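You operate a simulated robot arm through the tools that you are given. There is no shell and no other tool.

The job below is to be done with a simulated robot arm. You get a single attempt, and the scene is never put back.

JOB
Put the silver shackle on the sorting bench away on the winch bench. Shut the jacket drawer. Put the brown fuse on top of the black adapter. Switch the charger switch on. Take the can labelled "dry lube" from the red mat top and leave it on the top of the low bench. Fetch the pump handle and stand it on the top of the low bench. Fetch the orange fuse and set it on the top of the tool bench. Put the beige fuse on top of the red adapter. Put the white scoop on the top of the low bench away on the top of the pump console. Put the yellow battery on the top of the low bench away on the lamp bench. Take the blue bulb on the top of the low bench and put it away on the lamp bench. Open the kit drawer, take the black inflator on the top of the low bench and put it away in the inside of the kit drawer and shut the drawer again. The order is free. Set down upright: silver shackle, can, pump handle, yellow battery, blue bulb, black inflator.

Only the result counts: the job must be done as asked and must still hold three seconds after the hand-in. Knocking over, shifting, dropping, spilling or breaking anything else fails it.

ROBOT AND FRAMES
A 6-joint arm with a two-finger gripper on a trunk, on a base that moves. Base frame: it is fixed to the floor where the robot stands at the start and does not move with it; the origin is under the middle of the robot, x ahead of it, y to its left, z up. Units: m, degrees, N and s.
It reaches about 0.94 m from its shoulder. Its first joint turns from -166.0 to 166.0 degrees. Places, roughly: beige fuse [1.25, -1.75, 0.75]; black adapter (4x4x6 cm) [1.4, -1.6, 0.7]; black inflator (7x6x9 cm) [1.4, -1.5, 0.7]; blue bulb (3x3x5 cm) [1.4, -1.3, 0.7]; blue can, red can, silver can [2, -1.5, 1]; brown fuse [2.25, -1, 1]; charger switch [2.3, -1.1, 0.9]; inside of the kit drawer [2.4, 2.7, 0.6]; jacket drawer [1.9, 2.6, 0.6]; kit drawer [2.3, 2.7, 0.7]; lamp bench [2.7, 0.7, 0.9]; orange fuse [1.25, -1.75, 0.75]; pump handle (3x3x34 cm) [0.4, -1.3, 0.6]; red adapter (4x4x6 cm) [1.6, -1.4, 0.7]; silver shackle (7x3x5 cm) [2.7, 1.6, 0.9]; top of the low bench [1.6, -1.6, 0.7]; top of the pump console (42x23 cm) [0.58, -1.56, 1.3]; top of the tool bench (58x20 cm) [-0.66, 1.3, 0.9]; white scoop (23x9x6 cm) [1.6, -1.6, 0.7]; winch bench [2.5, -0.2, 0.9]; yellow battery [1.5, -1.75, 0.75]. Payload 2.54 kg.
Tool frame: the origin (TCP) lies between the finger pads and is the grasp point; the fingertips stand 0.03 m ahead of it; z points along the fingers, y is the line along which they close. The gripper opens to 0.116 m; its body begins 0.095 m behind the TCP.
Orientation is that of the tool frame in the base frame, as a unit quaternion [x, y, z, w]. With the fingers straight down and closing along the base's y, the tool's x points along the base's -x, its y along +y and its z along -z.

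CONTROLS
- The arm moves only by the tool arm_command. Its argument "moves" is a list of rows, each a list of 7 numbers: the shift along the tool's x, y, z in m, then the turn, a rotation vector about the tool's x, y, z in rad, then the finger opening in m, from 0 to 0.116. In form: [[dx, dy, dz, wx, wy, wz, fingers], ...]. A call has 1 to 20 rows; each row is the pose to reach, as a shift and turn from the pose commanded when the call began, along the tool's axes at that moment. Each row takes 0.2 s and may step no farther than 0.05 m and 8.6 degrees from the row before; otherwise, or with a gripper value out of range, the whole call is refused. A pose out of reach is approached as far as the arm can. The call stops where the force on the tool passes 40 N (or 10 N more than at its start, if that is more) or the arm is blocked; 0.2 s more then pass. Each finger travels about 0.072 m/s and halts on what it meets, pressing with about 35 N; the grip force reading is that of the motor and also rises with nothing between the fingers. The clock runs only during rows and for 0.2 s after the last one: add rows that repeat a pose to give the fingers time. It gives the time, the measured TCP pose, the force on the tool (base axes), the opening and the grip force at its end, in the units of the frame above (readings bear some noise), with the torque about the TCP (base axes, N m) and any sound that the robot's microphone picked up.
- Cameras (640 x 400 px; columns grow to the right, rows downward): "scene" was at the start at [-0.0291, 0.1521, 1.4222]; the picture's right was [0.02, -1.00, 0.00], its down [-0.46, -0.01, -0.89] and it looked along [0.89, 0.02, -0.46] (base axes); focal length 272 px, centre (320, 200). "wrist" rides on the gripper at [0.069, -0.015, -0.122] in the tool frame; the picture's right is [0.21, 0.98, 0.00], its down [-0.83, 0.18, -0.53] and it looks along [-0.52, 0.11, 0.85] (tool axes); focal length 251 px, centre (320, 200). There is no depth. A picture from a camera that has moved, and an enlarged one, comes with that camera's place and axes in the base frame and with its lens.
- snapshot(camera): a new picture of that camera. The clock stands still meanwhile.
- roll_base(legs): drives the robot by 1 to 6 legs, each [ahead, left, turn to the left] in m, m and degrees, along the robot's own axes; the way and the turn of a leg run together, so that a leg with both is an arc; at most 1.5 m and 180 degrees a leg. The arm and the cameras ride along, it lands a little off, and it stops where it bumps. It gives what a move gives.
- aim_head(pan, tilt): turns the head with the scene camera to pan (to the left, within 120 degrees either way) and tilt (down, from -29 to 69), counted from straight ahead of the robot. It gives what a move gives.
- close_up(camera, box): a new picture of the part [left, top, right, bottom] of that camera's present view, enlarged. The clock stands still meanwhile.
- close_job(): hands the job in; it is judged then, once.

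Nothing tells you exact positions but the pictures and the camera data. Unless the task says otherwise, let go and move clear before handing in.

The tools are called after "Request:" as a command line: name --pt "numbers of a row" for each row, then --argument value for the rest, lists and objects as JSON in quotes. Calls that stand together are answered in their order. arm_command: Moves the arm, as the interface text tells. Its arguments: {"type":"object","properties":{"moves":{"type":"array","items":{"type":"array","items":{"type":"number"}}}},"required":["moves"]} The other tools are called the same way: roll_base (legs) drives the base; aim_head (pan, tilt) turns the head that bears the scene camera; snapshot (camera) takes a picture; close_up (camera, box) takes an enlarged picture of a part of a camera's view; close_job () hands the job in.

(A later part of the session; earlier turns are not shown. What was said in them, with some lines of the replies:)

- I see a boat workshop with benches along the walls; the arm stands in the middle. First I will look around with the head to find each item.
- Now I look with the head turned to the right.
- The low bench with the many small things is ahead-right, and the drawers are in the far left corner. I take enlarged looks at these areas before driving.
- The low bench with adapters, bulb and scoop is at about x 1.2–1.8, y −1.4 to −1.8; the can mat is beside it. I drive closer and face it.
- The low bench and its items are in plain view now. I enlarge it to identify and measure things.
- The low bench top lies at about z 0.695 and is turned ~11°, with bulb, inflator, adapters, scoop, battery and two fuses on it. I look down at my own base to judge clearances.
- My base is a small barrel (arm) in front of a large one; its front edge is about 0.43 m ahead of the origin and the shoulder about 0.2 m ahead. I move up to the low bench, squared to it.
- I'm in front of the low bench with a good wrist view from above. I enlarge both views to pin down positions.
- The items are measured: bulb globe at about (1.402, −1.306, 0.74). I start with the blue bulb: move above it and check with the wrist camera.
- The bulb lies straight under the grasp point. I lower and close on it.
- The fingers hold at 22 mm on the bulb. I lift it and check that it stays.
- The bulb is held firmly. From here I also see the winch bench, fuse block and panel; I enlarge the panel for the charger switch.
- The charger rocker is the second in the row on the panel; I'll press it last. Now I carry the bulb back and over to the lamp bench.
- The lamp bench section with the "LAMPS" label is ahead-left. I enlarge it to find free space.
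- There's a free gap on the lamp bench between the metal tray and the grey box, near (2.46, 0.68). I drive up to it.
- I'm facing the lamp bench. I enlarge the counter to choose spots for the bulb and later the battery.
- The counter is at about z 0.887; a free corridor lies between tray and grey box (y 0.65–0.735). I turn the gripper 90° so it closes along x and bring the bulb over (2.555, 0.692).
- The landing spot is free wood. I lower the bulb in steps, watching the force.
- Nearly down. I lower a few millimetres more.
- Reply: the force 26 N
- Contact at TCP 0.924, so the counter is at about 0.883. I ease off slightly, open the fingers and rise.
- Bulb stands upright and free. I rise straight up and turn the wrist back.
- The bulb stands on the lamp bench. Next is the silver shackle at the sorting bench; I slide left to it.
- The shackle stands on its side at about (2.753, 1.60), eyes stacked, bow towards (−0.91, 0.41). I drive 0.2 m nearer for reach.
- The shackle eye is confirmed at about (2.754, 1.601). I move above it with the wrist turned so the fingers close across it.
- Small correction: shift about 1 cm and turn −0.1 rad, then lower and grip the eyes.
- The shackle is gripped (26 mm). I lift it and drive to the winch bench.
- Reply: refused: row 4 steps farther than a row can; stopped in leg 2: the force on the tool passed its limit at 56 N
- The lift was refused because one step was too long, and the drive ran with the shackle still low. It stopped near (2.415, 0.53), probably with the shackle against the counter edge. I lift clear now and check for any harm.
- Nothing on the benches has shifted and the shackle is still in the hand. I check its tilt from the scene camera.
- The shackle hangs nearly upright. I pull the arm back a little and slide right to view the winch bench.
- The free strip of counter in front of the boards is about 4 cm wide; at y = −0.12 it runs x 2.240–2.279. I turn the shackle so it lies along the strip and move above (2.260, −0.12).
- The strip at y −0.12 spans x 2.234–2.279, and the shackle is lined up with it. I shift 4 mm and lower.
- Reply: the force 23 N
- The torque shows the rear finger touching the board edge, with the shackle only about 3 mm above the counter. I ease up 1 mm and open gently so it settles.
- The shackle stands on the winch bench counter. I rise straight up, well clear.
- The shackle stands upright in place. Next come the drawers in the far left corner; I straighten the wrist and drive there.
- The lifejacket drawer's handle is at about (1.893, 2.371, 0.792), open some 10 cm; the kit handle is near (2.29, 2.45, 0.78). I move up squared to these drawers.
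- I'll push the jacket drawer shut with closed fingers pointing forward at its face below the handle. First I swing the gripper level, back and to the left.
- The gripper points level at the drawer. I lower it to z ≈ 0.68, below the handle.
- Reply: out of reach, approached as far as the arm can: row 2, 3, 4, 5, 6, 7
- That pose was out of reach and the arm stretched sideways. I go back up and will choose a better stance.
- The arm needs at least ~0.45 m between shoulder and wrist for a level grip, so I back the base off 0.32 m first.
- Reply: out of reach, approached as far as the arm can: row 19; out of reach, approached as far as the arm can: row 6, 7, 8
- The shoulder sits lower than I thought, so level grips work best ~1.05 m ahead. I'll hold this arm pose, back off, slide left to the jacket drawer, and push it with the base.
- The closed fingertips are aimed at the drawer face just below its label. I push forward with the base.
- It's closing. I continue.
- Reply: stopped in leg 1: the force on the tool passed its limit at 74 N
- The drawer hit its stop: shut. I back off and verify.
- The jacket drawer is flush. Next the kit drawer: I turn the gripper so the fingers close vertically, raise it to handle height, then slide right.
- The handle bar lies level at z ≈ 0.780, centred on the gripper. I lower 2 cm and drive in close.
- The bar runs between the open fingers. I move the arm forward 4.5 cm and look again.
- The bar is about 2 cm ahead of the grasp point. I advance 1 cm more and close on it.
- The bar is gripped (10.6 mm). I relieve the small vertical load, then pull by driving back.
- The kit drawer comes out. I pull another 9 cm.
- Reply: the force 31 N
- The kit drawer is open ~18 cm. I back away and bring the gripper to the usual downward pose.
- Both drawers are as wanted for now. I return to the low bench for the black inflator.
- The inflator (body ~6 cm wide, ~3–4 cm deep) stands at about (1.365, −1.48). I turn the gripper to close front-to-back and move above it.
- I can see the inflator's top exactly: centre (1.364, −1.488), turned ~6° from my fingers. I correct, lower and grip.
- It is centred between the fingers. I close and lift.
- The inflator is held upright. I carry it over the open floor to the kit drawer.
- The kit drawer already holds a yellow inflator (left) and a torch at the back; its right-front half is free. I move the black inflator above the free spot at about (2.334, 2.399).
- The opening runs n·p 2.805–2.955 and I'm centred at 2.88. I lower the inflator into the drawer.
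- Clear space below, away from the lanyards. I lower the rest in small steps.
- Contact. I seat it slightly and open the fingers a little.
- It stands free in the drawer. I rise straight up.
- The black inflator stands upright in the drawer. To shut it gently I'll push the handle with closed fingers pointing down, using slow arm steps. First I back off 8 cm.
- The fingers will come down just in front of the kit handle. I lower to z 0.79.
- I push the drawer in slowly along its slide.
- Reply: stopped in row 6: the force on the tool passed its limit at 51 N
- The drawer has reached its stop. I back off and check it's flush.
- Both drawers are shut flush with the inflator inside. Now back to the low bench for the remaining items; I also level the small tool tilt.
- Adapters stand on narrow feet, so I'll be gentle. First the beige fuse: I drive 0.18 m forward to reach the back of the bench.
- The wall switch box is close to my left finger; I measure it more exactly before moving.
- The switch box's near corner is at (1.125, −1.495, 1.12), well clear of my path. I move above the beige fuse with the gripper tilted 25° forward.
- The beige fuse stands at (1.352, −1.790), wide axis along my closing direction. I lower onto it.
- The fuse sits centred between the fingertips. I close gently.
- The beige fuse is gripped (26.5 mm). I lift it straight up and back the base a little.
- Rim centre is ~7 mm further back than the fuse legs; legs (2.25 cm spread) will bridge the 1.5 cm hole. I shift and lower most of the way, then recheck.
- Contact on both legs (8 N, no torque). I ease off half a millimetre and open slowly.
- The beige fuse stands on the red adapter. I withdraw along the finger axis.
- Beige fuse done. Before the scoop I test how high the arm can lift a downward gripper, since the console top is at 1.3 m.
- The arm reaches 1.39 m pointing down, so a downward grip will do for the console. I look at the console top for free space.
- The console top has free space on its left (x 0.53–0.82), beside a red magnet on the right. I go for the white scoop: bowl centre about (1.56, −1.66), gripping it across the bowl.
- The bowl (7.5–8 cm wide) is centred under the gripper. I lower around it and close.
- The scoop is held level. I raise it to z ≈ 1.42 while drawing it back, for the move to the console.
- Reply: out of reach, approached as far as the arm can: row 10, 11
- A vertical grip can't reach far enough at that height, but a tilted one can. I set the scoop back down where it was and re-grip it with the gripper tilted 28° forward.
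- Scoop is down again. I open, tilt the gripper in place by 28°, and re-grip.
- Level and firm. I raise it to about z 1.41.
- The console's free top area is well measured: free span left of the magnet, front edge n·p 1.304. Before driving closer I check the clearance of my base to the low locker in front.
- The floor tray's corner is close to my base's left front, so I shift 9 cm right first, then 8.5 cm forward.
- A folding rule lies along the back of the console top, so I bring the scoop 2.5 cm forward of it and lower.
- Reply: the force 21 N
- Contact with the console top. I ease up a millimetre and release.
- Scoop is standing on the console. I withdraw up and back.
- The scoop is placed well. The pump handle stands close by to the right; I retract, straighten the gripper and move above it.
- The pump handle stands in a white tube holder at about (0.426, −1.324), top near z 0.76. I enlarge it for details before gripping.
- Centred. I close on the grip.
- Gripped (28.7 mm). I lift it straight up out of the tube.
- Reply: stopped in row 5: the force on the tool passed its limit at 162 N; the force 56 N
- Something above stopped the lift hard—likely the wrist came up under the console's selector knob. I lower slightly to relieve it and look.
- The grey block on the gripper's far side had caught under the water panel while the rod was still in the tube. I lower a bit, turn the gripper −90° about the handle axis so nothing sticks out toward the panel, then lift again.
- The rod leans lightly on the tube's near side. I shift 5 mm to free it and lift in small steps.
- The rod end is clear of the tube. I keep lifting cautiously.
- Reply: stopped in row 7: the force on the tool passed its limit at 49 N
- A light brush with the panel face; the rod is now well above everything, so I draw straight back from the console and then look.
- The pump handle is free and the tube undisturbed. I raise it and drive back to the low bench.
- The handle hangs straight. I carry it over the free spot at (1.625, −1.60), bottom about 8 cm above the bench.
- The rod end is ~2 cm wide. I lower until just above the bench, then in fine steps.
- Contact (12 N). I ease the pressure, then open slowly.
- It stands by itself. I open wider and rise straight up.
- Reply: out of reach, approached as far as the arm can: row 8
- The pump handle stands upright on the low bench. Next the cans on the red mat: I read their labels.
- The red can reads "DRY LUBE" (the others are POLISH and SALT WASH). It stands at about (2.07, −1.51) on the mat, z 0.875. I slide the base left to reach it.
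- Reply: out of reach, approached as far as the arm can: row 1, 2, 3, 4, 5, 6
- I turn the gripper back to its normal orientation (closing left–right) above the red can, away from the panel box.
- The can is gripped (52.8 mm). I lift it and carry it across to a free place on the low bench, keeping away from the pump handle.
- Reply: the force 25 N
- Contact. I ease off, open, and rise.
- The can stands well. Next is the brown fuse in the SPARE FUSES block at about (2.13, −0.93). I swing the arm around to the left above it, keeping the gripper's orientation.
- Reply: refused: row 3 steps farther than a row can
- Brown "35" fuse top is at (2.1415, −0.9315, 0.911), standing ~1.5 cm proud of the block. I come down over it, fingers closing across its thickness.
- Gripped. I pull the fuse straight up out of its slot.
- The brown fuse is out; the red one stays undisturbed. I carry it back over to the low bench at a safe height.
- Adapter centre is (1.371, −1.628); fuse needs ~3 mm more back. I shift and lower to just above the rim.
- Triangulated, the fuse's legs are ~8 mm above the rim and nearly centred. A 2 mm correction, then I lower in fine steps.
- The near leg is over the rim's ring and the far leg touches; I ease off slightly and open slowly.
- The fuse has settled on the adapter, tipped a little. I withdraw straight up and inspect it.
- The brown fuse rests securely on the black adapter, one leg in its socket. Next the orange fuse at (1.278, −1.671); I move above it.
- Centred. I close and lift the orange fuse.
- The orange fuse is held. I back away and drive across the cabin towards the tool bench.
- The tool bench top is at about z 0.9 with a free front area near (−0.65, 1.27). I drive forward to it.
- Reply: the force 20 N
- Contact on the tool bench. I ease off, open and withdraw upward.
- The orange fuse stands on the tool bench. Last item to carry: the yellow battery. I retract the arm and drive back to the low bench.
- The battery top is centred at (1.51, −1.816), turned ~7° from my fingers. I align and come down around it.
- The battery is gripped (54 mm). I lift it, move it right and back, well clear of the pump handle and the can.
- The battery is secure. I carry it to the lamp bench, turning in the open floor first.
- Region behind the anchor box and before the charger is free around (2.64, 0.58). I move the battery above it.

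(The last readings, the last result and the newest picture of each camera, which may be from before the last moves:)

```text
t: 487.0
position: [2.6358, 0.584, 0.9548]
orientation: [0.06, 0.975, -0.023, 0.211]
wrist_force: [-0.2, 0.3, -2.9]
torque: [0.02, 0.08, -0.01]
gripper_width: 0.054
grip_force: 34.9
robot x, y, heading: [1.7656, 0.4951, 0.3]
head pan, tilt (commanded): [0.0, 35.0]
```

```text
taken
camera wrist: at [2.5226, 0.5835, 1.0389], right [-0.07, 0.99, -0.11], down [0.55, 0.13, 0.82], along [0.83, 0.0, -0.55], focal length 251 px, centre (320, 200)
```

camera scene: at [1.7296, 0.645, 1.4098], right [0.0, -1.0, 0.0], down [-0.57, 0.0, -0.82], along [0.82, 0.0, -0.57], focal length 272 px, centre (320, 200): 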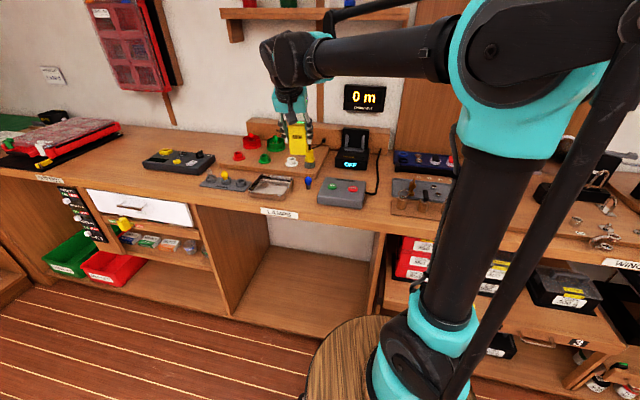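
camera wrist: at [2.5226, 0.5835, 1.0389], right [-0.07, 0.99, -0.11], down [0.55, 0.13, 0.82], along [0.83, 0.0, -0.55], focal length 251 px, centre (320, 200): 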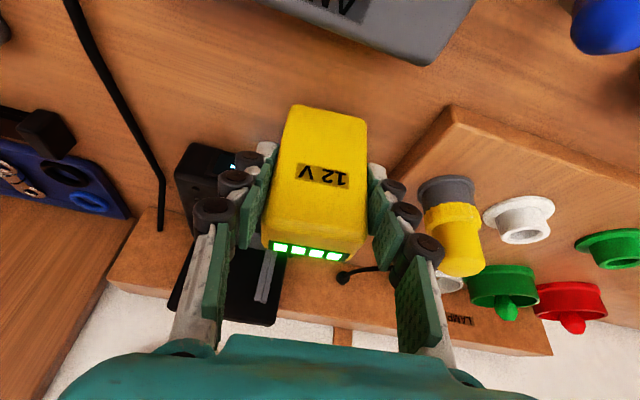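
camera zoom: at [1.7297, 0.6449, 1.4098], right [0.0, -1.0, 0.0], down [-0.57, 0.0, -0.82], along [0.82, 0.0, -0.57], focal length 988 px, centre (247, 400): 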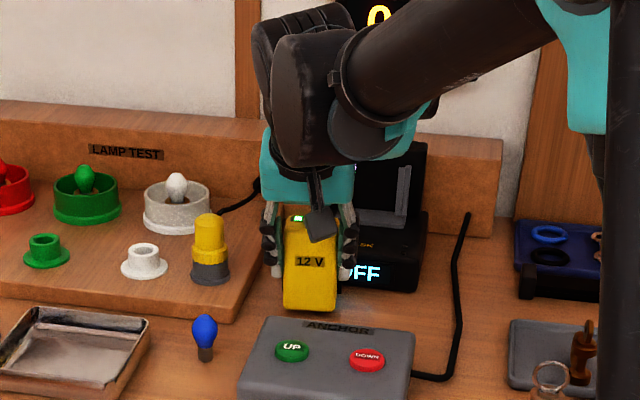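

Request:
arm_command --pt "0.0017 0 0.0036 0 0 0 0.045" --pt "0.0033 0 0.0073 0 0 0 0.045"

```text
t: 487.6
position: [2.6362, 0.5823, 0.9486]
orientation: [0.06, 0.975, -0.022, 0.211]
wrist_force: [0.5, 0.1, -2.6]
torque: [-0.01, 0.01, 0.0]
gripper_width: 0.0543
grip_force: 35.2
robot x, y, heading: [1.7649, 0.4987, 0.1]
head pan, tilt (commanded): [0.0, 35.0]
```

Request:
arm_command --pt "0.0008 0 0.0018 0 0 0 0.045" --pt "0.0015 0 0.0032 0 0 0 0.045"

```text
t: 488.2
position: [2.6345, 0.5831, 0.9461]
orientation: [0.059, 0.975, -0.023, 0.213]
wrist_force: [0.0, 0.1, 14.5]
torque: [0.49, -0.31, -0.02]
gripper_width: 0.0542
grip_force: 34.9
robot x, y, heading: [1.7629, 0.4925, 0.2]
head pan, tilt (commanded): [0.0, 35.0]
```

Contact on one edge; I press in one more millimetre to seat it, then open.

Request:
arm_command --pt "0.0004 0 0.0009 0 0 0 0.045"

```text
t: 488.6
position: [2.637, 0.5823, 0.9439]
orientation: [0.059, 0.975, -0.023, 0.212]
wrist_force: [3.7, -2.5, 24.1]
torque: [0.18, -0.45, -0.07]
gripper_width: 0.0545
grip_force: 34.7
robot x, y, heading: [1.7625, 0.4949, 0.2]
head pan, tilt (commanded): [0.0, 35.0]
```

Request:
arm_command --pt "-0.0004 0 -0.0009 0 0 0 0.045" --pt "-0.0004 0 -0.0009 0 0 0 0.053" --pt "-0.0004 0 -0.0009 0 0 0 0.056" --pt "-0.0004 0 -0.0009 0 0 0 0.059" --pt "-0.0004 0 -0.0009 0 0 0 0.063" --pt "-0.0004 0 -0.0009 0 0 0 0.07" --pt "-0.0004 0 -0.0009 0 0 0 0.076"

Request:
snapshot --camera "wrist"

Request:
close_up --camera "scene" --box '[280, 90, 400, 200]'

```text
t: 490.2
position: [2.6351, 0.5835, 0.945]
orientation: [0.059, 0.976, -0.023, 0.211]
wrist_force: [1.1, 0.3, -0.4]
torque: [0.0, 0.03, 0.0]
gripper_width: 0.0761
grip_force: 0.1
robot x, y, heading: [1.7634, 0.495, 0.0]
head pan, tilt (commanded): [0.0, 35.0]
```

```text
taken
camera wrist: at [2.5223, 0.5835, 1.0279], right [-0.07, 0.99, -0.11], down [0.55, 0.13, 0.82], along [0.83, 0.0, -0.55], focal length 251 px, centre (320, 200)
```

wrist: 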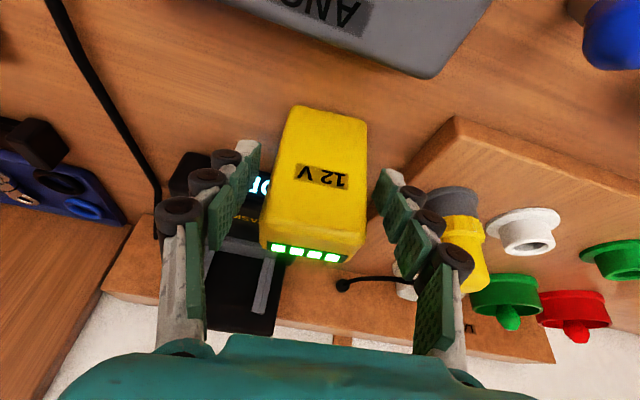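

```text
3.64 times, centred on (340, 145) of scene
camera zoom: at [1.7295, 0.6449, 1.4098], right [0.0, -1.0, 0.0], down [-0.57, 0.0, -0.82], along [0.82, 0.0, -0.57], focal length 988 px, centre (247, 400)
```

zoom: 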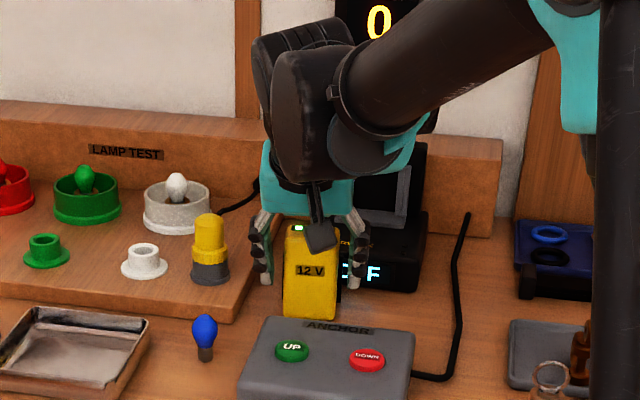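

The battery stands on the lamp bench. I withdraw along the finger axis, then straighten the gripper.

Request:
arm_command --pt "0 0 -0.02 0 0 0 0.076" --pt "0 0 -0.06 0 0 0 0.076" --pt "0 0 -0.1 0 0 0 0.076" --pt "0 0 -0.14 0 0 0 0.076" --pt "0 0 -0.18 0 0 0 0.07" --pt "0 0 -0.22 0 0.06 0 0.05" --pt "0 0 -0.25 0 0.13 0 0.03" --pt "0 0 -0.28 0 0.2 0 0.01" --pt "0 0 -0.3 0 0.27 0 0.0" --pt "0 0 -0.3 0 0.34 0 0.0" --pt "0 0 -0.3 0 0.426 0 0.0"

Request:
close_up --camera "scene" --box '[230, 110, 410, 220]'

```text
t: 492.6
position: [2.5118, 0.6032, 1.2182]
orientation: [0.063, 0.998, -0.01, 0.0]
wrist_force: [1.3, -0.1, -0.7]
torque: [-0.02, 0.01, 0.04]
gripper_width: 0.0001
grip_force: 28.9
robot x, y, heading: [1.7642, 0.4937, 0.1]
head pan, tilt (commanded): [0.0, 35.0]
```

```text
3.56 times, centred on (320, 165) of scene
camera zoom: at [1.7293, 0.6449, 1.4098], right [0.0, -1.0, 0.0], down [-0.57, 0.0, -0.82], along [0.82, 0.0, -0.57], focal length 966 px, centre (320, 324)
```

zoom: 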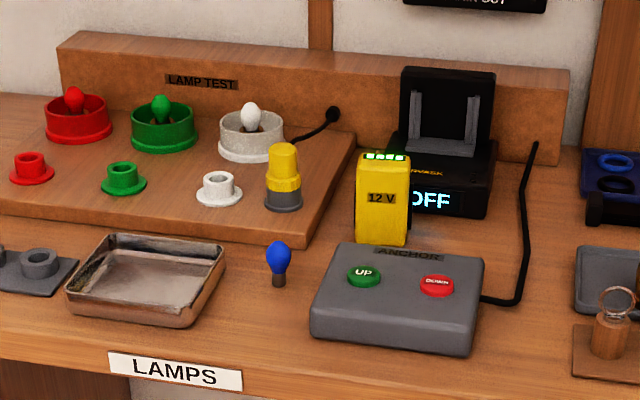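

The battery stands upright beside the charger. The last task is the charger switch; I raise the arm and drive along to the panel.

Request:
arm_command --pt "0.04 0 -0.015 0 0 0 0" --pt "0.08 0 -0.03 0 0 0 0" --pt "0.12 0 -0.04 0 0 0 0"

Request:
roll_base --legs '[[-0.25, 0, 0], [0, -1.2, 0], [0, 0, -20]]'

Request:
aim_head --pan 0 --tilt 38

Request:
snapshot --camera "scene"

Request:
snapshot --camera "wrist"

```text
t: 493.4
position: [2.394, 0.6206, 1.2557]
orientation: [0.064, 0.998, -0.01, 0.001]
wrist_force: [0.6, 0.1, -0.9]
torque: [-0.02, 0.07, 0.0]
gripper_width: 0.0001
grip_force: 28.6
robot x, y, heading: [1.7616, 0.4916, 0.0]
head pan, tilt (commanded): [0.0, 35.0]
```

```text
t: 502.0
position: [2.1608, -0.8058, 1.2559]
orientation: [0.235, 0.972, -0.01, -0.002]
wrist_force: [0.8, -0.3, -0.2]
torque: [0.01, -0.02, -0.01]
gripper_width: 0.0001
grip_force: 29.0
robot x, y, heading: [1.5241, -0.7091, -19.9]
head pan, tilt (commanded): [0.0, 35.0]
```

```text
t: 502.6
position: [2.1604, -0.8055, 1.2556]
orientation: [0.235, 0.972, -0.009, -0.002]
wrist_force: [-0.8, -0.1, 0.3]
torque: [0.01, -0.01, 0.02]
gripper_width: 0.0001
grip_force: 28.3
robot x, y, heading: [1.5222, -0.709, -19.8]
head pan, tilt (commanded): [0.0, 38.0]
```

```text
taken
camera scene: at [1.5421, -0.5555, 1.4052], right [-0.34, -0.94, 0.0], down [-0.58, 0.21, -0.79], along [0.74, -0.27, -0.62], focal length 272 px, centre (320, 200)
```

scene: 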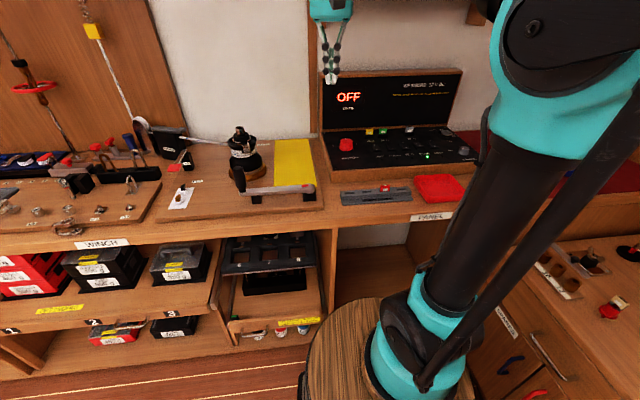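

```text
taken
camera wrist: at [2.0936, -0.7861, 1.3789], right [0.25, 0.97, -0.02], down [0.82, -0.21, 0.53], along [0.51, -0.15, -0.85], focal length 251 px, centre (320, 200)
```

wrist: 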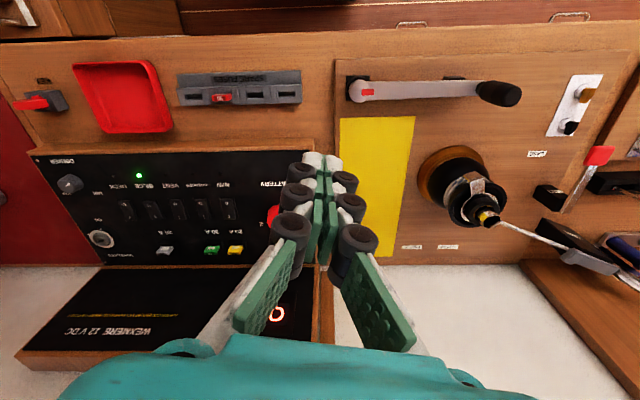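

Request:
close_up --camera "wrist" --box '[30, 140, 290, 280]'

Request:
close_up --camera "scene" --box '[320, 110, 480, 190]'

```text
2.46 times, centred on (160, 210) of wrist
camera zoom: at [2.0936, -0.7861, 1.3789], right [0.25, 0.97, -0.02], down [0.82, -0.21, 0.53], along [0.51, -0.15, -0.85], focal length 619 px, centre (714, 175)
```

zoom: 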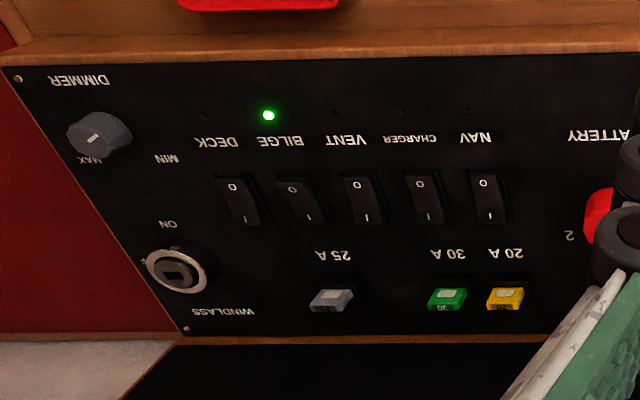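

```text
4.00 times, centred on (400, 150) of scene
camera zoom: at [1.5421, -0.5555, 1.4052], right [-0.34, -0.94, 0.0], down [-0.58, 0.21, -0.79], along [0.74, -0.27, -0.62], focal length 1087 px, centre (0, 400)
```

zoom: 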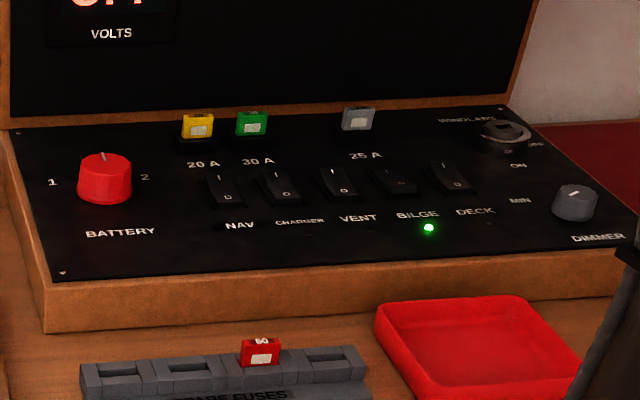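

The CHARGER rocker's "I" end is at about (2.322, −1.107, 0.954), raised; the panel is at z ≈ 0.936. I bring the closed fingertips above that end, squared to the rocker.

Request:
arm_command --pt "-0.0312 -0.0212 0.0255 0 0 -0.0438 0" --pt "-0.0624 -0.0424 0.051 0 0 -0.0876 0" --pt "-0.0935 -0.0635 0.0764 0 0 -0.1313 0" --pt "-0.1247 -0.0847 0.1019 0 0 -0.1751 0" --pt "-0.1559 -0.1059 0.1274 0 0 -0.2189 0" --pt "-0.1871 -0.1271 0.1529 0 0 -0.2627 0" --pt "-0.2182 -0.1482 0.1783 0 0 -0.3064 0" --pt "-0.2494 -0.1694 0.2038 0 0 -0.3502 0" --pt "-0.2806 -0.1906 0.2293 0 0 -0.394 0" --pt "-0.2806 -0.1906 0.2293 0 0 -0.394 0"

Request:
snapshot --camera "wrist"

Request:
close_up --camera "scene" --box '[320, 70, 480, 190]'

```text
t: 504.8
position: [2.3228, -1.1095, 1.0302]
orientation: [0.04, 0.999, -0.009, -0.003]
wrist_force: [-0.3, 0.4, 1.3]
torque: [0.0, 0.01, -0.01]
gripper_width: 0.0
grip_force: 28.8
robot x, y, heading: [1.5203, -0.7044, -19.7]
head pan, tilt (commanded): [0.0, 38.0]
```

```text
taken
camera wrist: at [2.2534, -1.1172, 1.1536], right [-0.14, 0.99, -0.02], down [0.84, 0.12, 0.53], along [0.52, 0.06, -0.85], focal length 251 px, centre (320, 200)
```

wrist: 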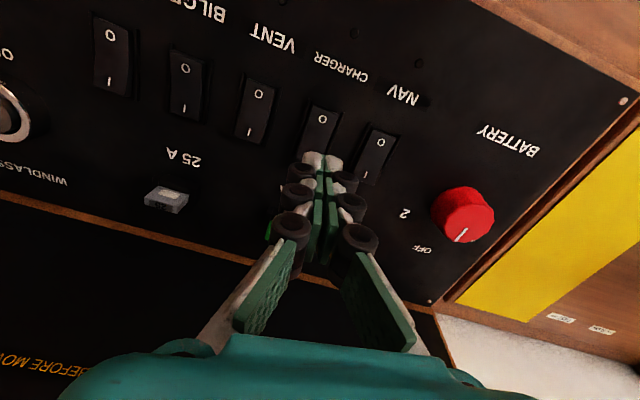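

```text
3.33 times, centred on (400, 130) of scene
camera zoom: at [1.5421, -0.5555, 1.4052], right [-0.34, -0.94, 0.0], down [-0.58, 0.21, -0.79], along [0.74, -0.27, -0.62], focal length 906 px, centre (53, 433)
```

zoom: 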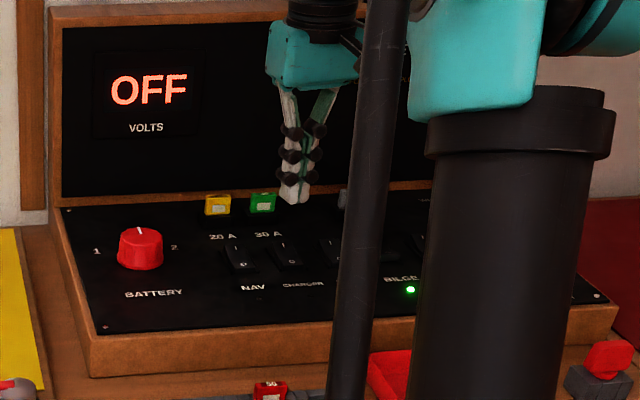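

Request:
close_up --camera "wrist" --box '[230, 50, 430, 200]'

```text
2.67 times, centred on (330, 125) of wrist
camera zoom: at [2.2534, -1.1172, 1.1536], right [-0.14, 0.99, -0.02], down [0.84, 0.12, 0.53], along [0.52, 0.06, -0.85], focal length 670 px, centre (293, 400)
```

zoom: 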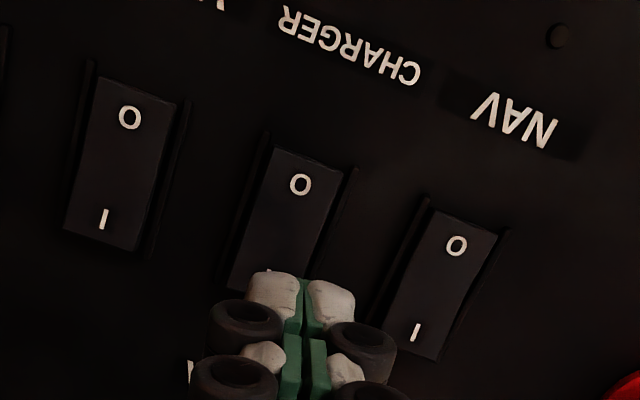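

Close up, the CHARGER "I" mark is at about (2.331, −1.119). I shift 1.4 cm to press just past it and lower to just above.

Request:
arm_command --pt "-0.0109 -0.0087 0.01 0 0 0 0" --pt "-0.0109 -0.0087 0.025 0 0 0 0" --pt "-0.0109 -0.0087 0.03 0 0 0 0"

Request:
close_up --camera "wrist" --box '[230, 50, 430, 200]'

Request:
close_up --camera "scene" --box '[340, 110, 420, 180]'

```text
t: 505.6
position: [2.3319, -1.1194, 1.0006]
orientation: [0.04, 0.999, -0.008, -0.004]
wrist_force: [0.4, 0.3, -0.4]
torque: [0.02, -0.01, -0.01]
gripper_width: 0.0
grip_force: 28.8
robot x, y, heading: [1.5206, -0.7059, -19.8]
head pan, tilt (commanded): [0.0, 38.0]
```

```text
2.67 times, centred on (330, 125) of wrist
camera zoom: at [2.2639, -1.1263, 1.124], right [-0.14, 0.99, -0.02], down [0.84, 0.12, 0.53], along [0.52, 0.06, -0.85], focal length 670 px, centre (293, 400)
```

zoom: 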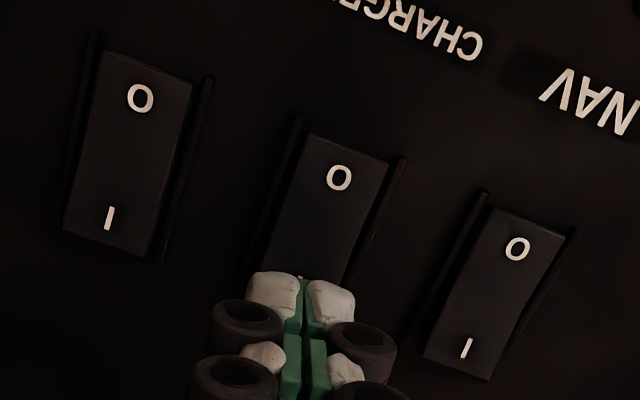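

```text
5.71 times, centred on (380, 145) of scene
camera zoom: at [1.5421, -0.5555, 1.4052], right [-0.34, -0.94, 0.0], down [-0.58, 0.21, -0.79], along [0.74, -0.27, -0.62], focal length 1553 px, centre (-23, 514)
```

zoom: 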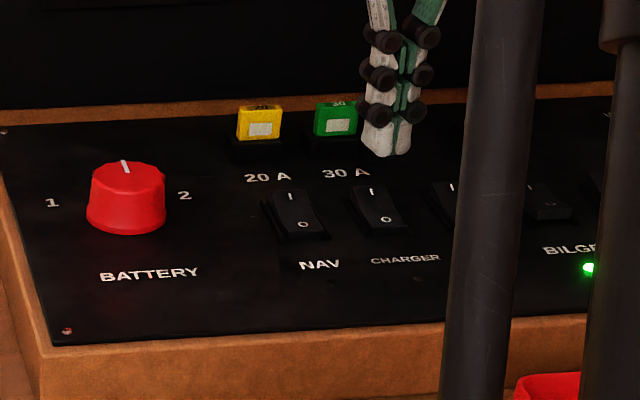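

The two views agree on the "I" end at (2.334, −1.119, 0.943). I nudge 3 mm and press down in small steps.

Request:
arm_command --pt "-0.0031 0.0024 0.01 0 0 0 0" --pt "-0.0031 0.0024 0.02 0 0 0 0" --pt "-0.0031 0.0024 0.025 0 0 0 0"

```text
t: 506.4
position: [2.335, -1.116, 0.9763]
orientation: [0.039, 0.999, -0.008, -0.003]
wrist_force: [-0.2, -1.1, 0.3]
torque: [-0.01, 0.01, -0.02]
gripper_width: 0.0001
grip_force: 28.4
robot x, y, heading: [1.5272, -0.7067, -19.9]
head pan, tilt (commanded): [0.0, 38.0]
```

Request:
arm_command --pt "0 0 0.002 0 0 0 0" --pt "0 0 0.004 0 0 0 0"

Request:
close_up --camera "wrist" --box '[230, 50, 430, 200]'

```text
t: 507.0
position: [2.336, -1.1158, 0.973]
orientation: [0.04, 0.999, -0.008, -0.003]
wrist_force: [-0.1, 0.6, 0.6]
torque: [0.02, -0.01, -0.02]
gripper_width: 0.0
grip_force: 28.4
robot x, y, heading: [1.5214, -0.7084, -19.9]
head pan, tilt (commanded): [0.0, 38.0]
```

```text
2.67 times, centred on (330, 125) of wrist
camera zoom: at [2.267, -1.1238, 1.0956], right [-0.14, 0.99, -0.02], down [0.84, 0.12, 0.53], along [0.52, 0.06, -0.85], focal length 670 px, centre (293, 400)
```

zoom: 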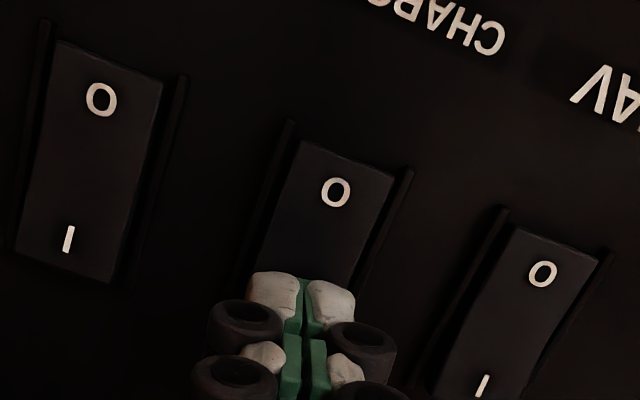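

Request:
arm_command --pt "-0.002 0 0.002 0 0 0 0" --pt "-0.002 0 0.004 0 0 0 0"

```text
t: 507.6
position: [2.337, -1.116, 0.9683]
orientation: [0.04, 0.999, -0.009, -0.003]
wrist_force: [-0.1, -0.5, 0.9]
torque: [0.01, 0.0, 0.0]
gripper_width: 0.0
grip_force: 28.1
robot x, y, heading: [1.5227, -0.7089, -20.1]
head pan, tilt (commanded): [0.0, 38.0]
```

Request:
arm_command --pt "0 0 0.002 0 0 0 0" --pt "0 0 0.004 0 0 0 0"

Request:
close_up --camera "wrist" --box '[230, 30, 430, 180]'

Request:
close_up --camera "scene" --box '[340, 110, 480, 190]'

```text
t: 508.2
position: [2.3372, -1.1162, 0.9672]
orientation: [0.04, 0.999, -0.009, -0.002]
wrist_force: [-1.8, 0.3, 14.3]
torque: [0.1, 0.18, 0.03]
gripper_width: 0.0001
grip_force: 28.8
robot x, y, heading: [1.5228, -0.7052, -19.7]
head pan, tilt (commanded): [0.0, 38.0]
stopped in row 2: the force on the tool passed its limit at 46 N (the readings are from after the stop); the commanded pose is now the measured one
```

```text
2.67 times, centred on (330, 105) of wrist
camera zoom: at [2.2684, -1.1238, 1.0896], right [-0.14, 0.99, -0.02], down [0.84, 0.12, 0.53], along [0.53, 0.06, -0.85], focal length 670 px, centre (293, 453)
```

zoom: 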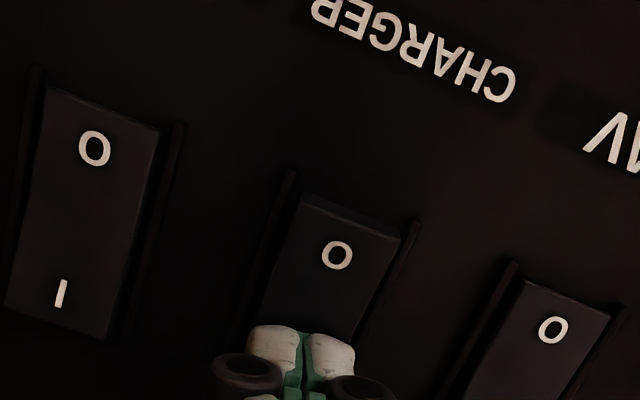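

```text
4.57 times, centred on (410, 150) of scene
camera zoom: at [1.5416, -0.5553, 1.4052], right [-0.34, -0.94, 0.0], down [-0.58, 0.21, -0.79], along [0.74, -0.27, -0.62], focal length 1242 px, centre (-91, 429)
```

zoom: 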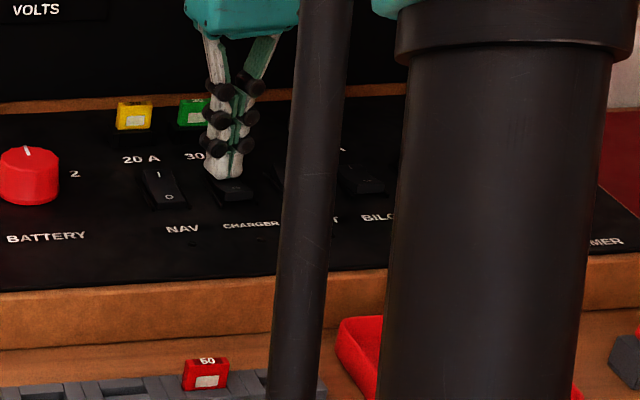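

The press met a firm stop and the rocker seems to have tipped over. I rise and check its state.

Request:
arm_command --pt "0 0 -0.02 0 0 0 0" --pt "0 0 -0.06 0 0 0 0" --pt "0 0 -0.1 0 0 0 0" --pt "0.04 0.02 -0.13 0 0 0 0" --pt "0.08 0.04 -0.15 0 0 0 0" --pt "0.12 0.06 -0.17 0 0 0 0"

Request:
close_up --camera "scene" --box '[330, 110, 480, 190]'

Request:
snapshot --camera "wrist"

```text
refused: row 4 steps farther than a row can; nothing moved
```

```text
4.27 times, centred on (405, 150) of scene
camera zoom: at [1.5416, -0.5553, 1.4052], right [-0.34, -0.94, 0.0], down [-0.58, 0.21, -0.79], along [0.74, -0.27, -0.62], focal length 1159 px, centre (-43, 413)
```

zoom: 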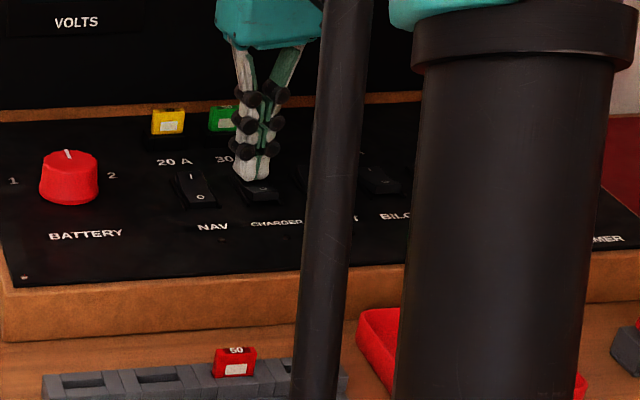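

```text
taken
camera wrist: at [2.2684, -1.1238, 1.0896], right [-0.14, 0.99, -0.02], down [0.84, 0.12, 0.53], along [0.53, 0.06, -0.85], focal length 251 px, centre (320, 200)
```

wrist: 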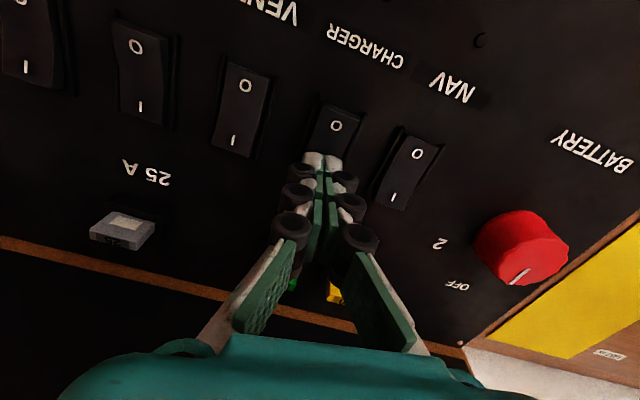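

Request:
arm_command --pt "0 0 -0.02 0 0 0 0" --pt "0 0 -0.06 0 0 0 0" --pt "0 0 -0.1 0 0 0 0" --pt "0.03 0.015 -0.13 0 0 0 0" --pt "0.06 0.03 -0.15 0 0 0 0" --pt "0.1 0.05 -0.16 0 0 0 0"

Request:
close_up --camera "scene" --box '[330, 110, 480, 190]'

Request:
snapshot --camera "wrist"

```text
t: 509.6
position: [2.2418, -1.0585, 1.1237]
orientation: [0.04, 0.999, -0.009, -0.003]
wrist_force: [0.8, -0.1, -0.6]
torque: [0.03, 0.06, -0.01]
gripper_width: 0.0003
grip_force: 28.7
robot x, y, heading: [1.5223, -0.7098, -20.0]
head pan, tilt (commanded): [0.0, 38.0]
```

```text
4.27 times, centred on (405, 150) of scene
camera zoom: at [1.5428, -0.5558, 1.4052], right [-0.34, -0.94, 0.0], down [-0.58, 0.21, -0.79], along [0.74, -0.27, -0.62], focal length 1159 px, centre (-43, 413)
```

zoom: 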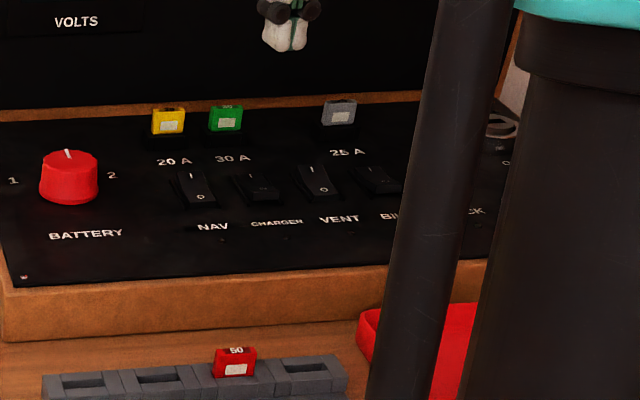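

```text
taken
camera wrist: at [2.1727, -1.0655, 1.2464], right [-0.14, 0.99, -0.02], down [0.84, 0.12, 0.53], along [0.52, 0.06, -0.85], focal length 251 px, centre (320, 200)
```

wrist: 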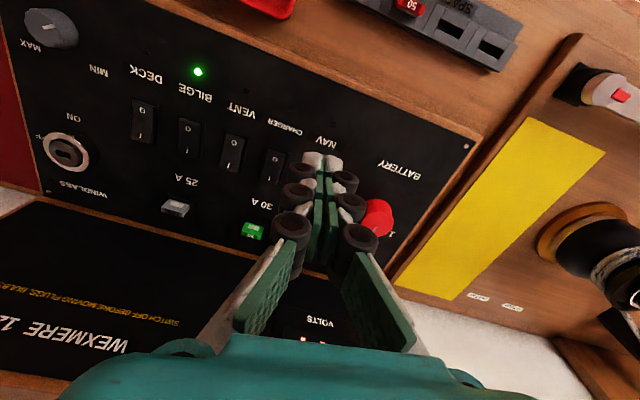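

Request:
close_up --camera "scene" --box '[365, 140, 430, 170]'

Request:
close_up --camera "wrist" --box '[110, 60, 310, 200]'

```text
9.85 times, centred on (398, 155) of scene
camera zoom: at [1.5428, -0.5558, 1.4052], right [-0.34, -0.94, 0.0], down [-0.58, 0.21, -0.79], along [0.74, -0.27, -0.62], focal length 2675 px, centre (-443, 643)
```

zoom: 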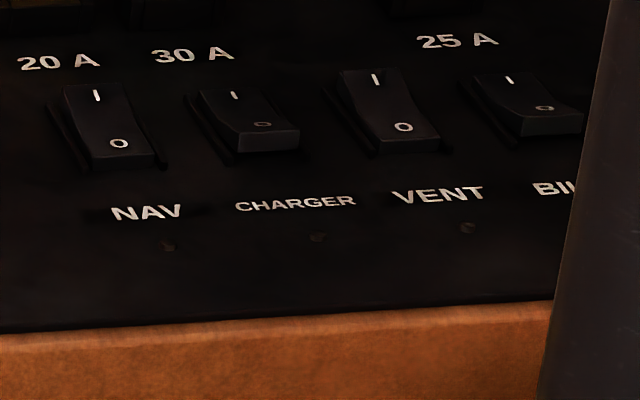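

```text
2.86 times, centred on (210, 130) of wrist
camera zoom: at [2.1727, -1.0655, 1.2464], right [-0.14, 0.99, -0.02], down [0.84, 0.12, 0.53], along [0.52, 0.06, -0.85], focal length 718 px, centre (634, 400)
```

zoom: 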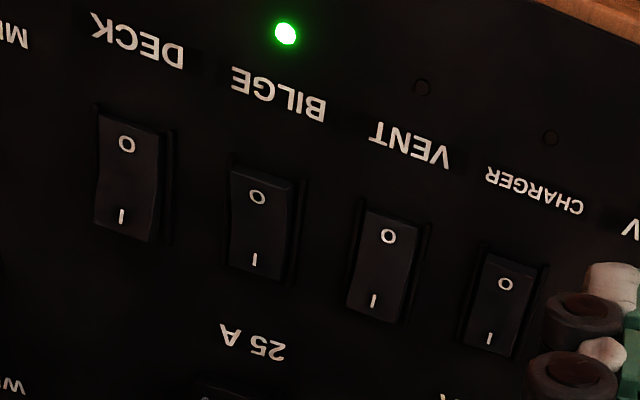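

The CHARGER rocker now sits like the switched-on BILGE one: "I" pressed. I raise the arm clear and inspect the low bench once more.

Request:
arm_command --pt "0.04 0 -0.02 0 0 0 0" --pt "0.08 0 -0.04 0 0 0 0" --pt "0.12 0 -0.06 0 0 0 0" --pt "0.15 0 -0.08 0 0 0 0"

Request:
roll_base --legs '[[-0.3, 0, 0]]'

Request:
aim_head --pan -65 --tilt 35

Request:
snapshot --camera "scene"

```text
t: 510.6
position: [2.097, -1.043, 1.2054]
orientation: [0.04, 0.999, -0.009, -0.002]
wrist_force: [-0.2, -0.3, -0.7]
torque: [0.04, 0.01, 0.0]
gripper_width: 0.0
grip_force: 28.4
robot x, y, heading: [1.5244, -0.7066, -19.9]
head pan, tilt (commanded): [0.0, 38.0]
```

```text
t: 512.7
position: [1.8151, -0.9414, 1.2049]
orientation: [0.04, 0.999, -0.009, -0.002]
wrist_force: [0.4, 0.0, -0.2]
torque: [-0.04, -0.01, 0.03]
gripper_width: 0.0001
grip_force: 28.8
robot x, y, heading: [1.2436, -0.6089, -19.9]
head pan, tilt (commanded): [0.0, 38.0]
```

```text
t: 514.0
position: [1.8153, -0.9417, 1.2048]
orientation: [0.04, 0.999, -0.009, -0.002]
wrist_force: [-0.5, 0.2, 1.2]
torque: [0.02, 0.02, 0.02]
gripper_width: 0.0
grip_force: 28.7
robot x, y, heading: [1.2441, -0.6065, -19.9]
head pan, tilt (commanded): [-65.0, 35.0]
```

```text
taken
camera scene: at [1.1881, -0.5129, 1.4098], right [-1.0, -0.09, 0.0], down [-0.05, 0.57, -0.82], along [0.07, -0.82, -0.57], focal length 272 px, centre (320, 200)
```

scene: 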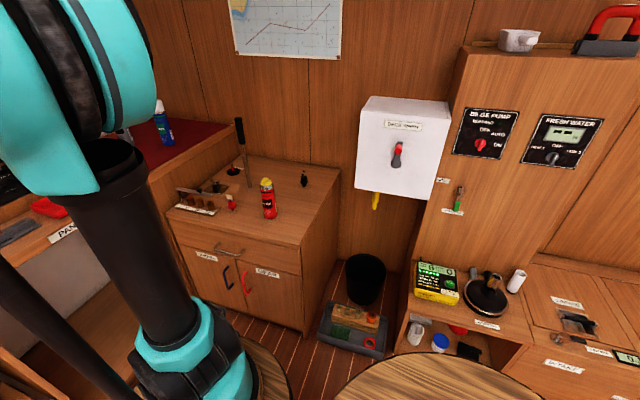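

Request:
close_up --camera "scene" --box '[280, 155, 340, 205]'

Request:
close_up --camera "scene" --box '[170, 100, 350, 240]'

Request:
close_up --camera "scene" --box '[440, 0, 640, 180]'

Request:
close_up --camera "scene" --box '[390, 240, 570, 370]'

```text
8.00 times, centred on (310, 180) of scene
camera zoom: at [1.1881, -0.5129, 1.4098], right [-1.0, -0.09, 0.0], down [-0.05, 0.57, -0.82], along [0.07, -0.82, -0.57], focal length 2174 px, centre (400, 360)
```

zoom: 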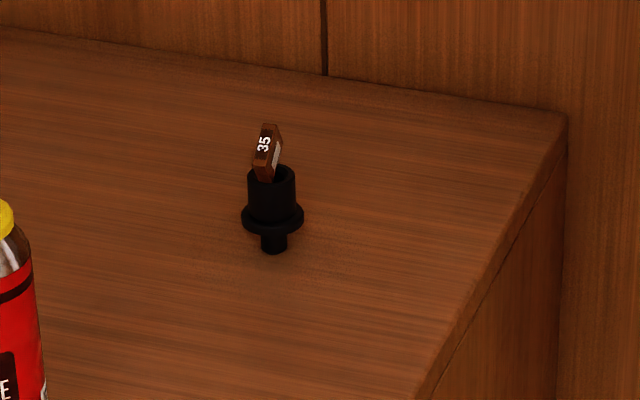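

```text
2.86 times, centred on (260, 170) of scene
camera zoom: at [1.1881, -0.5129, 1.4098], right [-1.0, -0.09, 0.0], down [-0.05, 0.57, -0.82], along [0.07, -0.82, -0.57], focal length 776 px, centre (491, 286)
```

zoom: 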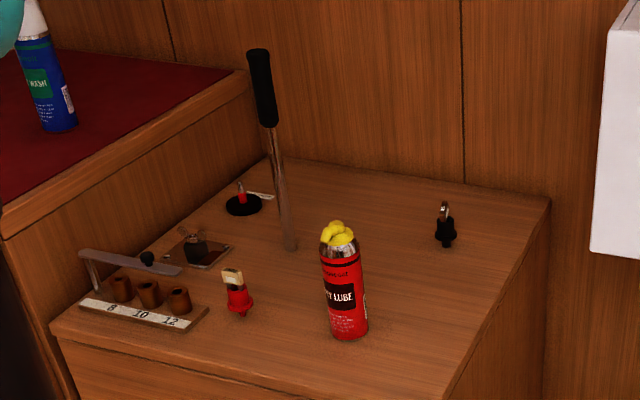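

```text
2.22 times, centred on (540, 90) of scene
camera zoom: at [1.1881, -0.5129, 1.4098], right [-1.0, -0.09, 0.0], down [-0.05, 0.57, -0.82], along [0.07, -0.82, -0.57], focal length 604 px, centre (-169, 444)
```

zoom: 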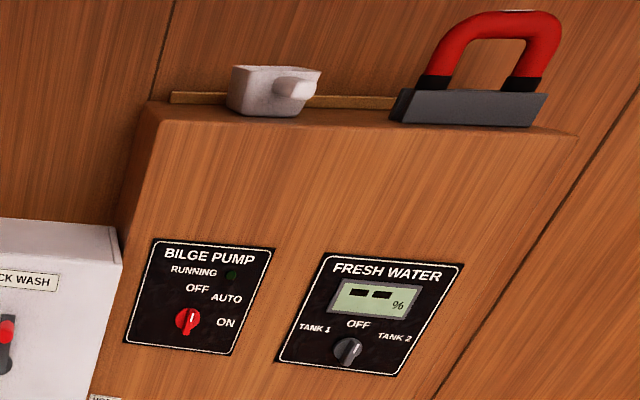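

```text
3.08 times, centred on (480, 305) of scene
camera zoom: at [1.1881, -0.5129, 1.4098], right [-1.0, -0.09, 0.0], down [-0.05, 0.57, -0.82], along [0.07, -0.82, -0.57], focal length 836 px, centre (-172, -123)
```

zoom: 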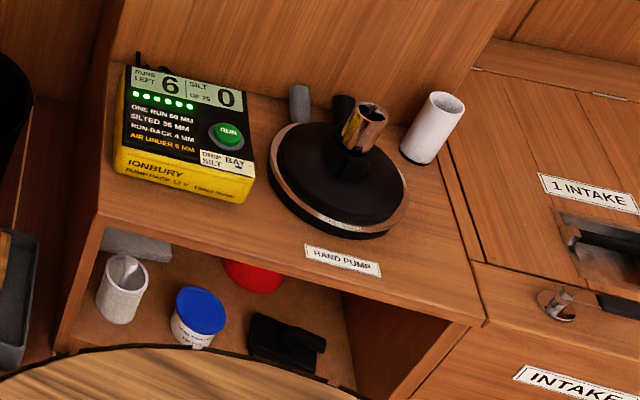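

All items look right. I take one closer look at the brown fuse on its adapter before finishing.

Request:
roll_base --legs '[[-0.1, 0, 0], [0, 0, -81]]'

Request:
aim_head --pan 0 --tilt 35

Request:
snapshot --camera "scene"

```text
t: 518.7
position: [0.9001, -1.1878, 1.2061]
orientation: [0.684, 0.73, -0.006, -0.008]
wrist_force: [-0.4, 0.3, -0.4]
torque: [-0.03, -0.01, 0.01]
gripper_width: 0.0
grip_force: 28.2
robot x, y, heading: [1.1482, -0.576, -101.5]
head pan, tilt (commanded): [-65.0, 35.0]
```

```text
t: 520.0
position: [0.8999, -1.1889, 1.2056]
orientation: [0.684, 0.729, -0.007, -0.009]
wrist_force: [1.1, -0.6, -0.1]
torque: [-0.02, 0.01, 0.0]
gripper_width: 0.0
grip_force: 28.4
robot x, y, heading: [1.1498, -0.5701, -101.6]
head pan, tilt (commanded): [0.0, 35.0]
```

```text
taken
camera scene: at [1.3013, -0.5719, 1.4098], right [-0.98, 0.2, 0.0], down [0.12, 0.56, -0.82], along [-0.16, -0.8, -0.57], focal length 272 px, centre (320, 200)
```

scene: 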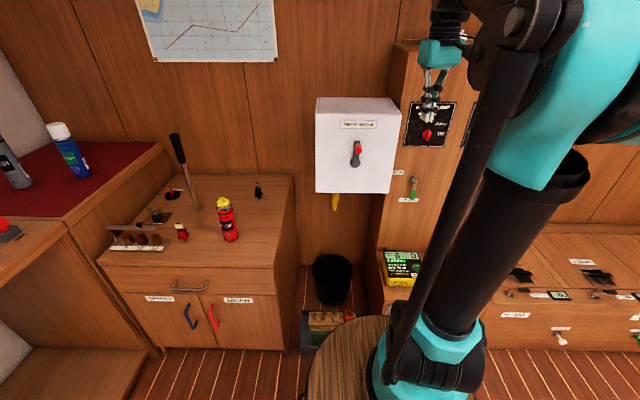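

Request:
close_up --camera "scene" --box '[235, 170, 285, 210]'

Request:
close_up --camera "scene" --box '[250, 176, 270, 200]'

```text
10.00 times, centred on (260, 190) of scene
camera zoom: at [1.3013, -0.5719, 1.4098], right [-0.98, 0.2, 0.0], down [0.12, 0.56, -0.82], along [-0.16, -0.8, -0.57], focal length 2717 px, centre (920, 300)
```

zoom: 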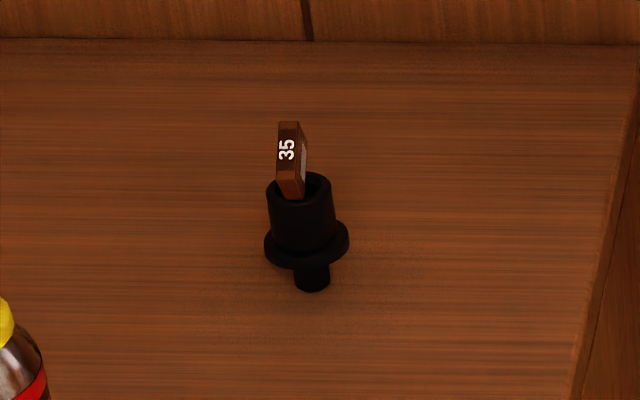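

```text
16.00 times, centred on (260, 188) of scene
camera zoom: at [1.3013, -0.5719, 1.4098], right [-0.98, 0.2, 0.0], down [0.12, 0.56, -0.82], along [-0.16, -0.8, -0.57], focal length 4347 px, centre (1280, 392)
```

zoom: 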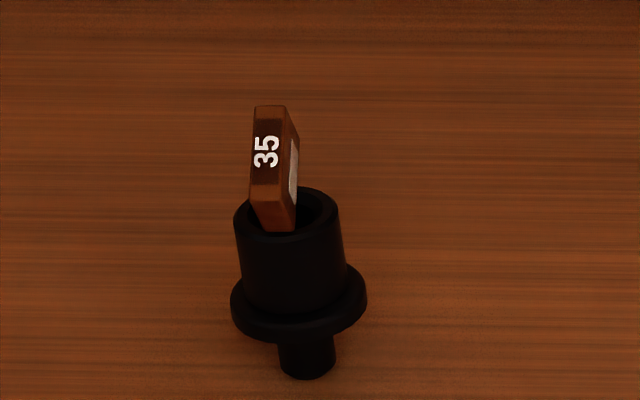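

I'm handing in now: every item is in its place, the hand is empty and the arm is clear.

- **Checked at the end:** the pump handle, the dry-lube can and the beige fuse are standing on the low bench, and the scoop is on the console. The "I" end of the charger rocker is pressed down.
- **Checked when set down:** the shackle, bulb and battery were upright, and the orange fuse was on the tool bench. The inflator was upright in the kit drawer before I shut it. Both drawers ended flush.
- **Least certain:** the brown fuse rests on the black adapter but leans about 25°, with one leg in the adapter's socket. I left it because re-gripping it could knock over the narrow-footed adapter.
- **Bumps on the way:** one drive stopped when the shackle caught the counter edge. The gripper also hit the water panel while lifting the pump handle. I saw no shift or damage from either.

Request:
close_job

```text
The job is handed in.
```

I handed the job in with every item placed as asked, but the brown fuse is the one I'm least sure of. It rests on the black adapter but leans about 25°, with one leg down in the adapter's socket. I left it because re-gripping it could have knocked over the narrow-footed adapter.

- **Low bench:** The dry-lube can and the pump handle were standing upright when I last looked. The beige fuse was standing on the red adapter.
- **Other places:**
  - The shackle is on the winch bench, and the bulb and battery are on the lamp bench. All three were upright when set down.
  - The orange fuse is on the tool bench, and the scoop is on the pump console.
- **Drawers:** Both ended flush and shut. The inflator was upright in the kit drawer before I closed it, but I couldn't see it afterwards.
- **Charger switch:** The "I" end of the rocker is pressed down, matching the bilge switch that is on. No light came on beside it.

There were two bumps along the way. A drive stopped when the shackle caught the counter edge. The gripper also hit the fresh-water panel while lifting the pump handle. I saw no shift or damage from either.
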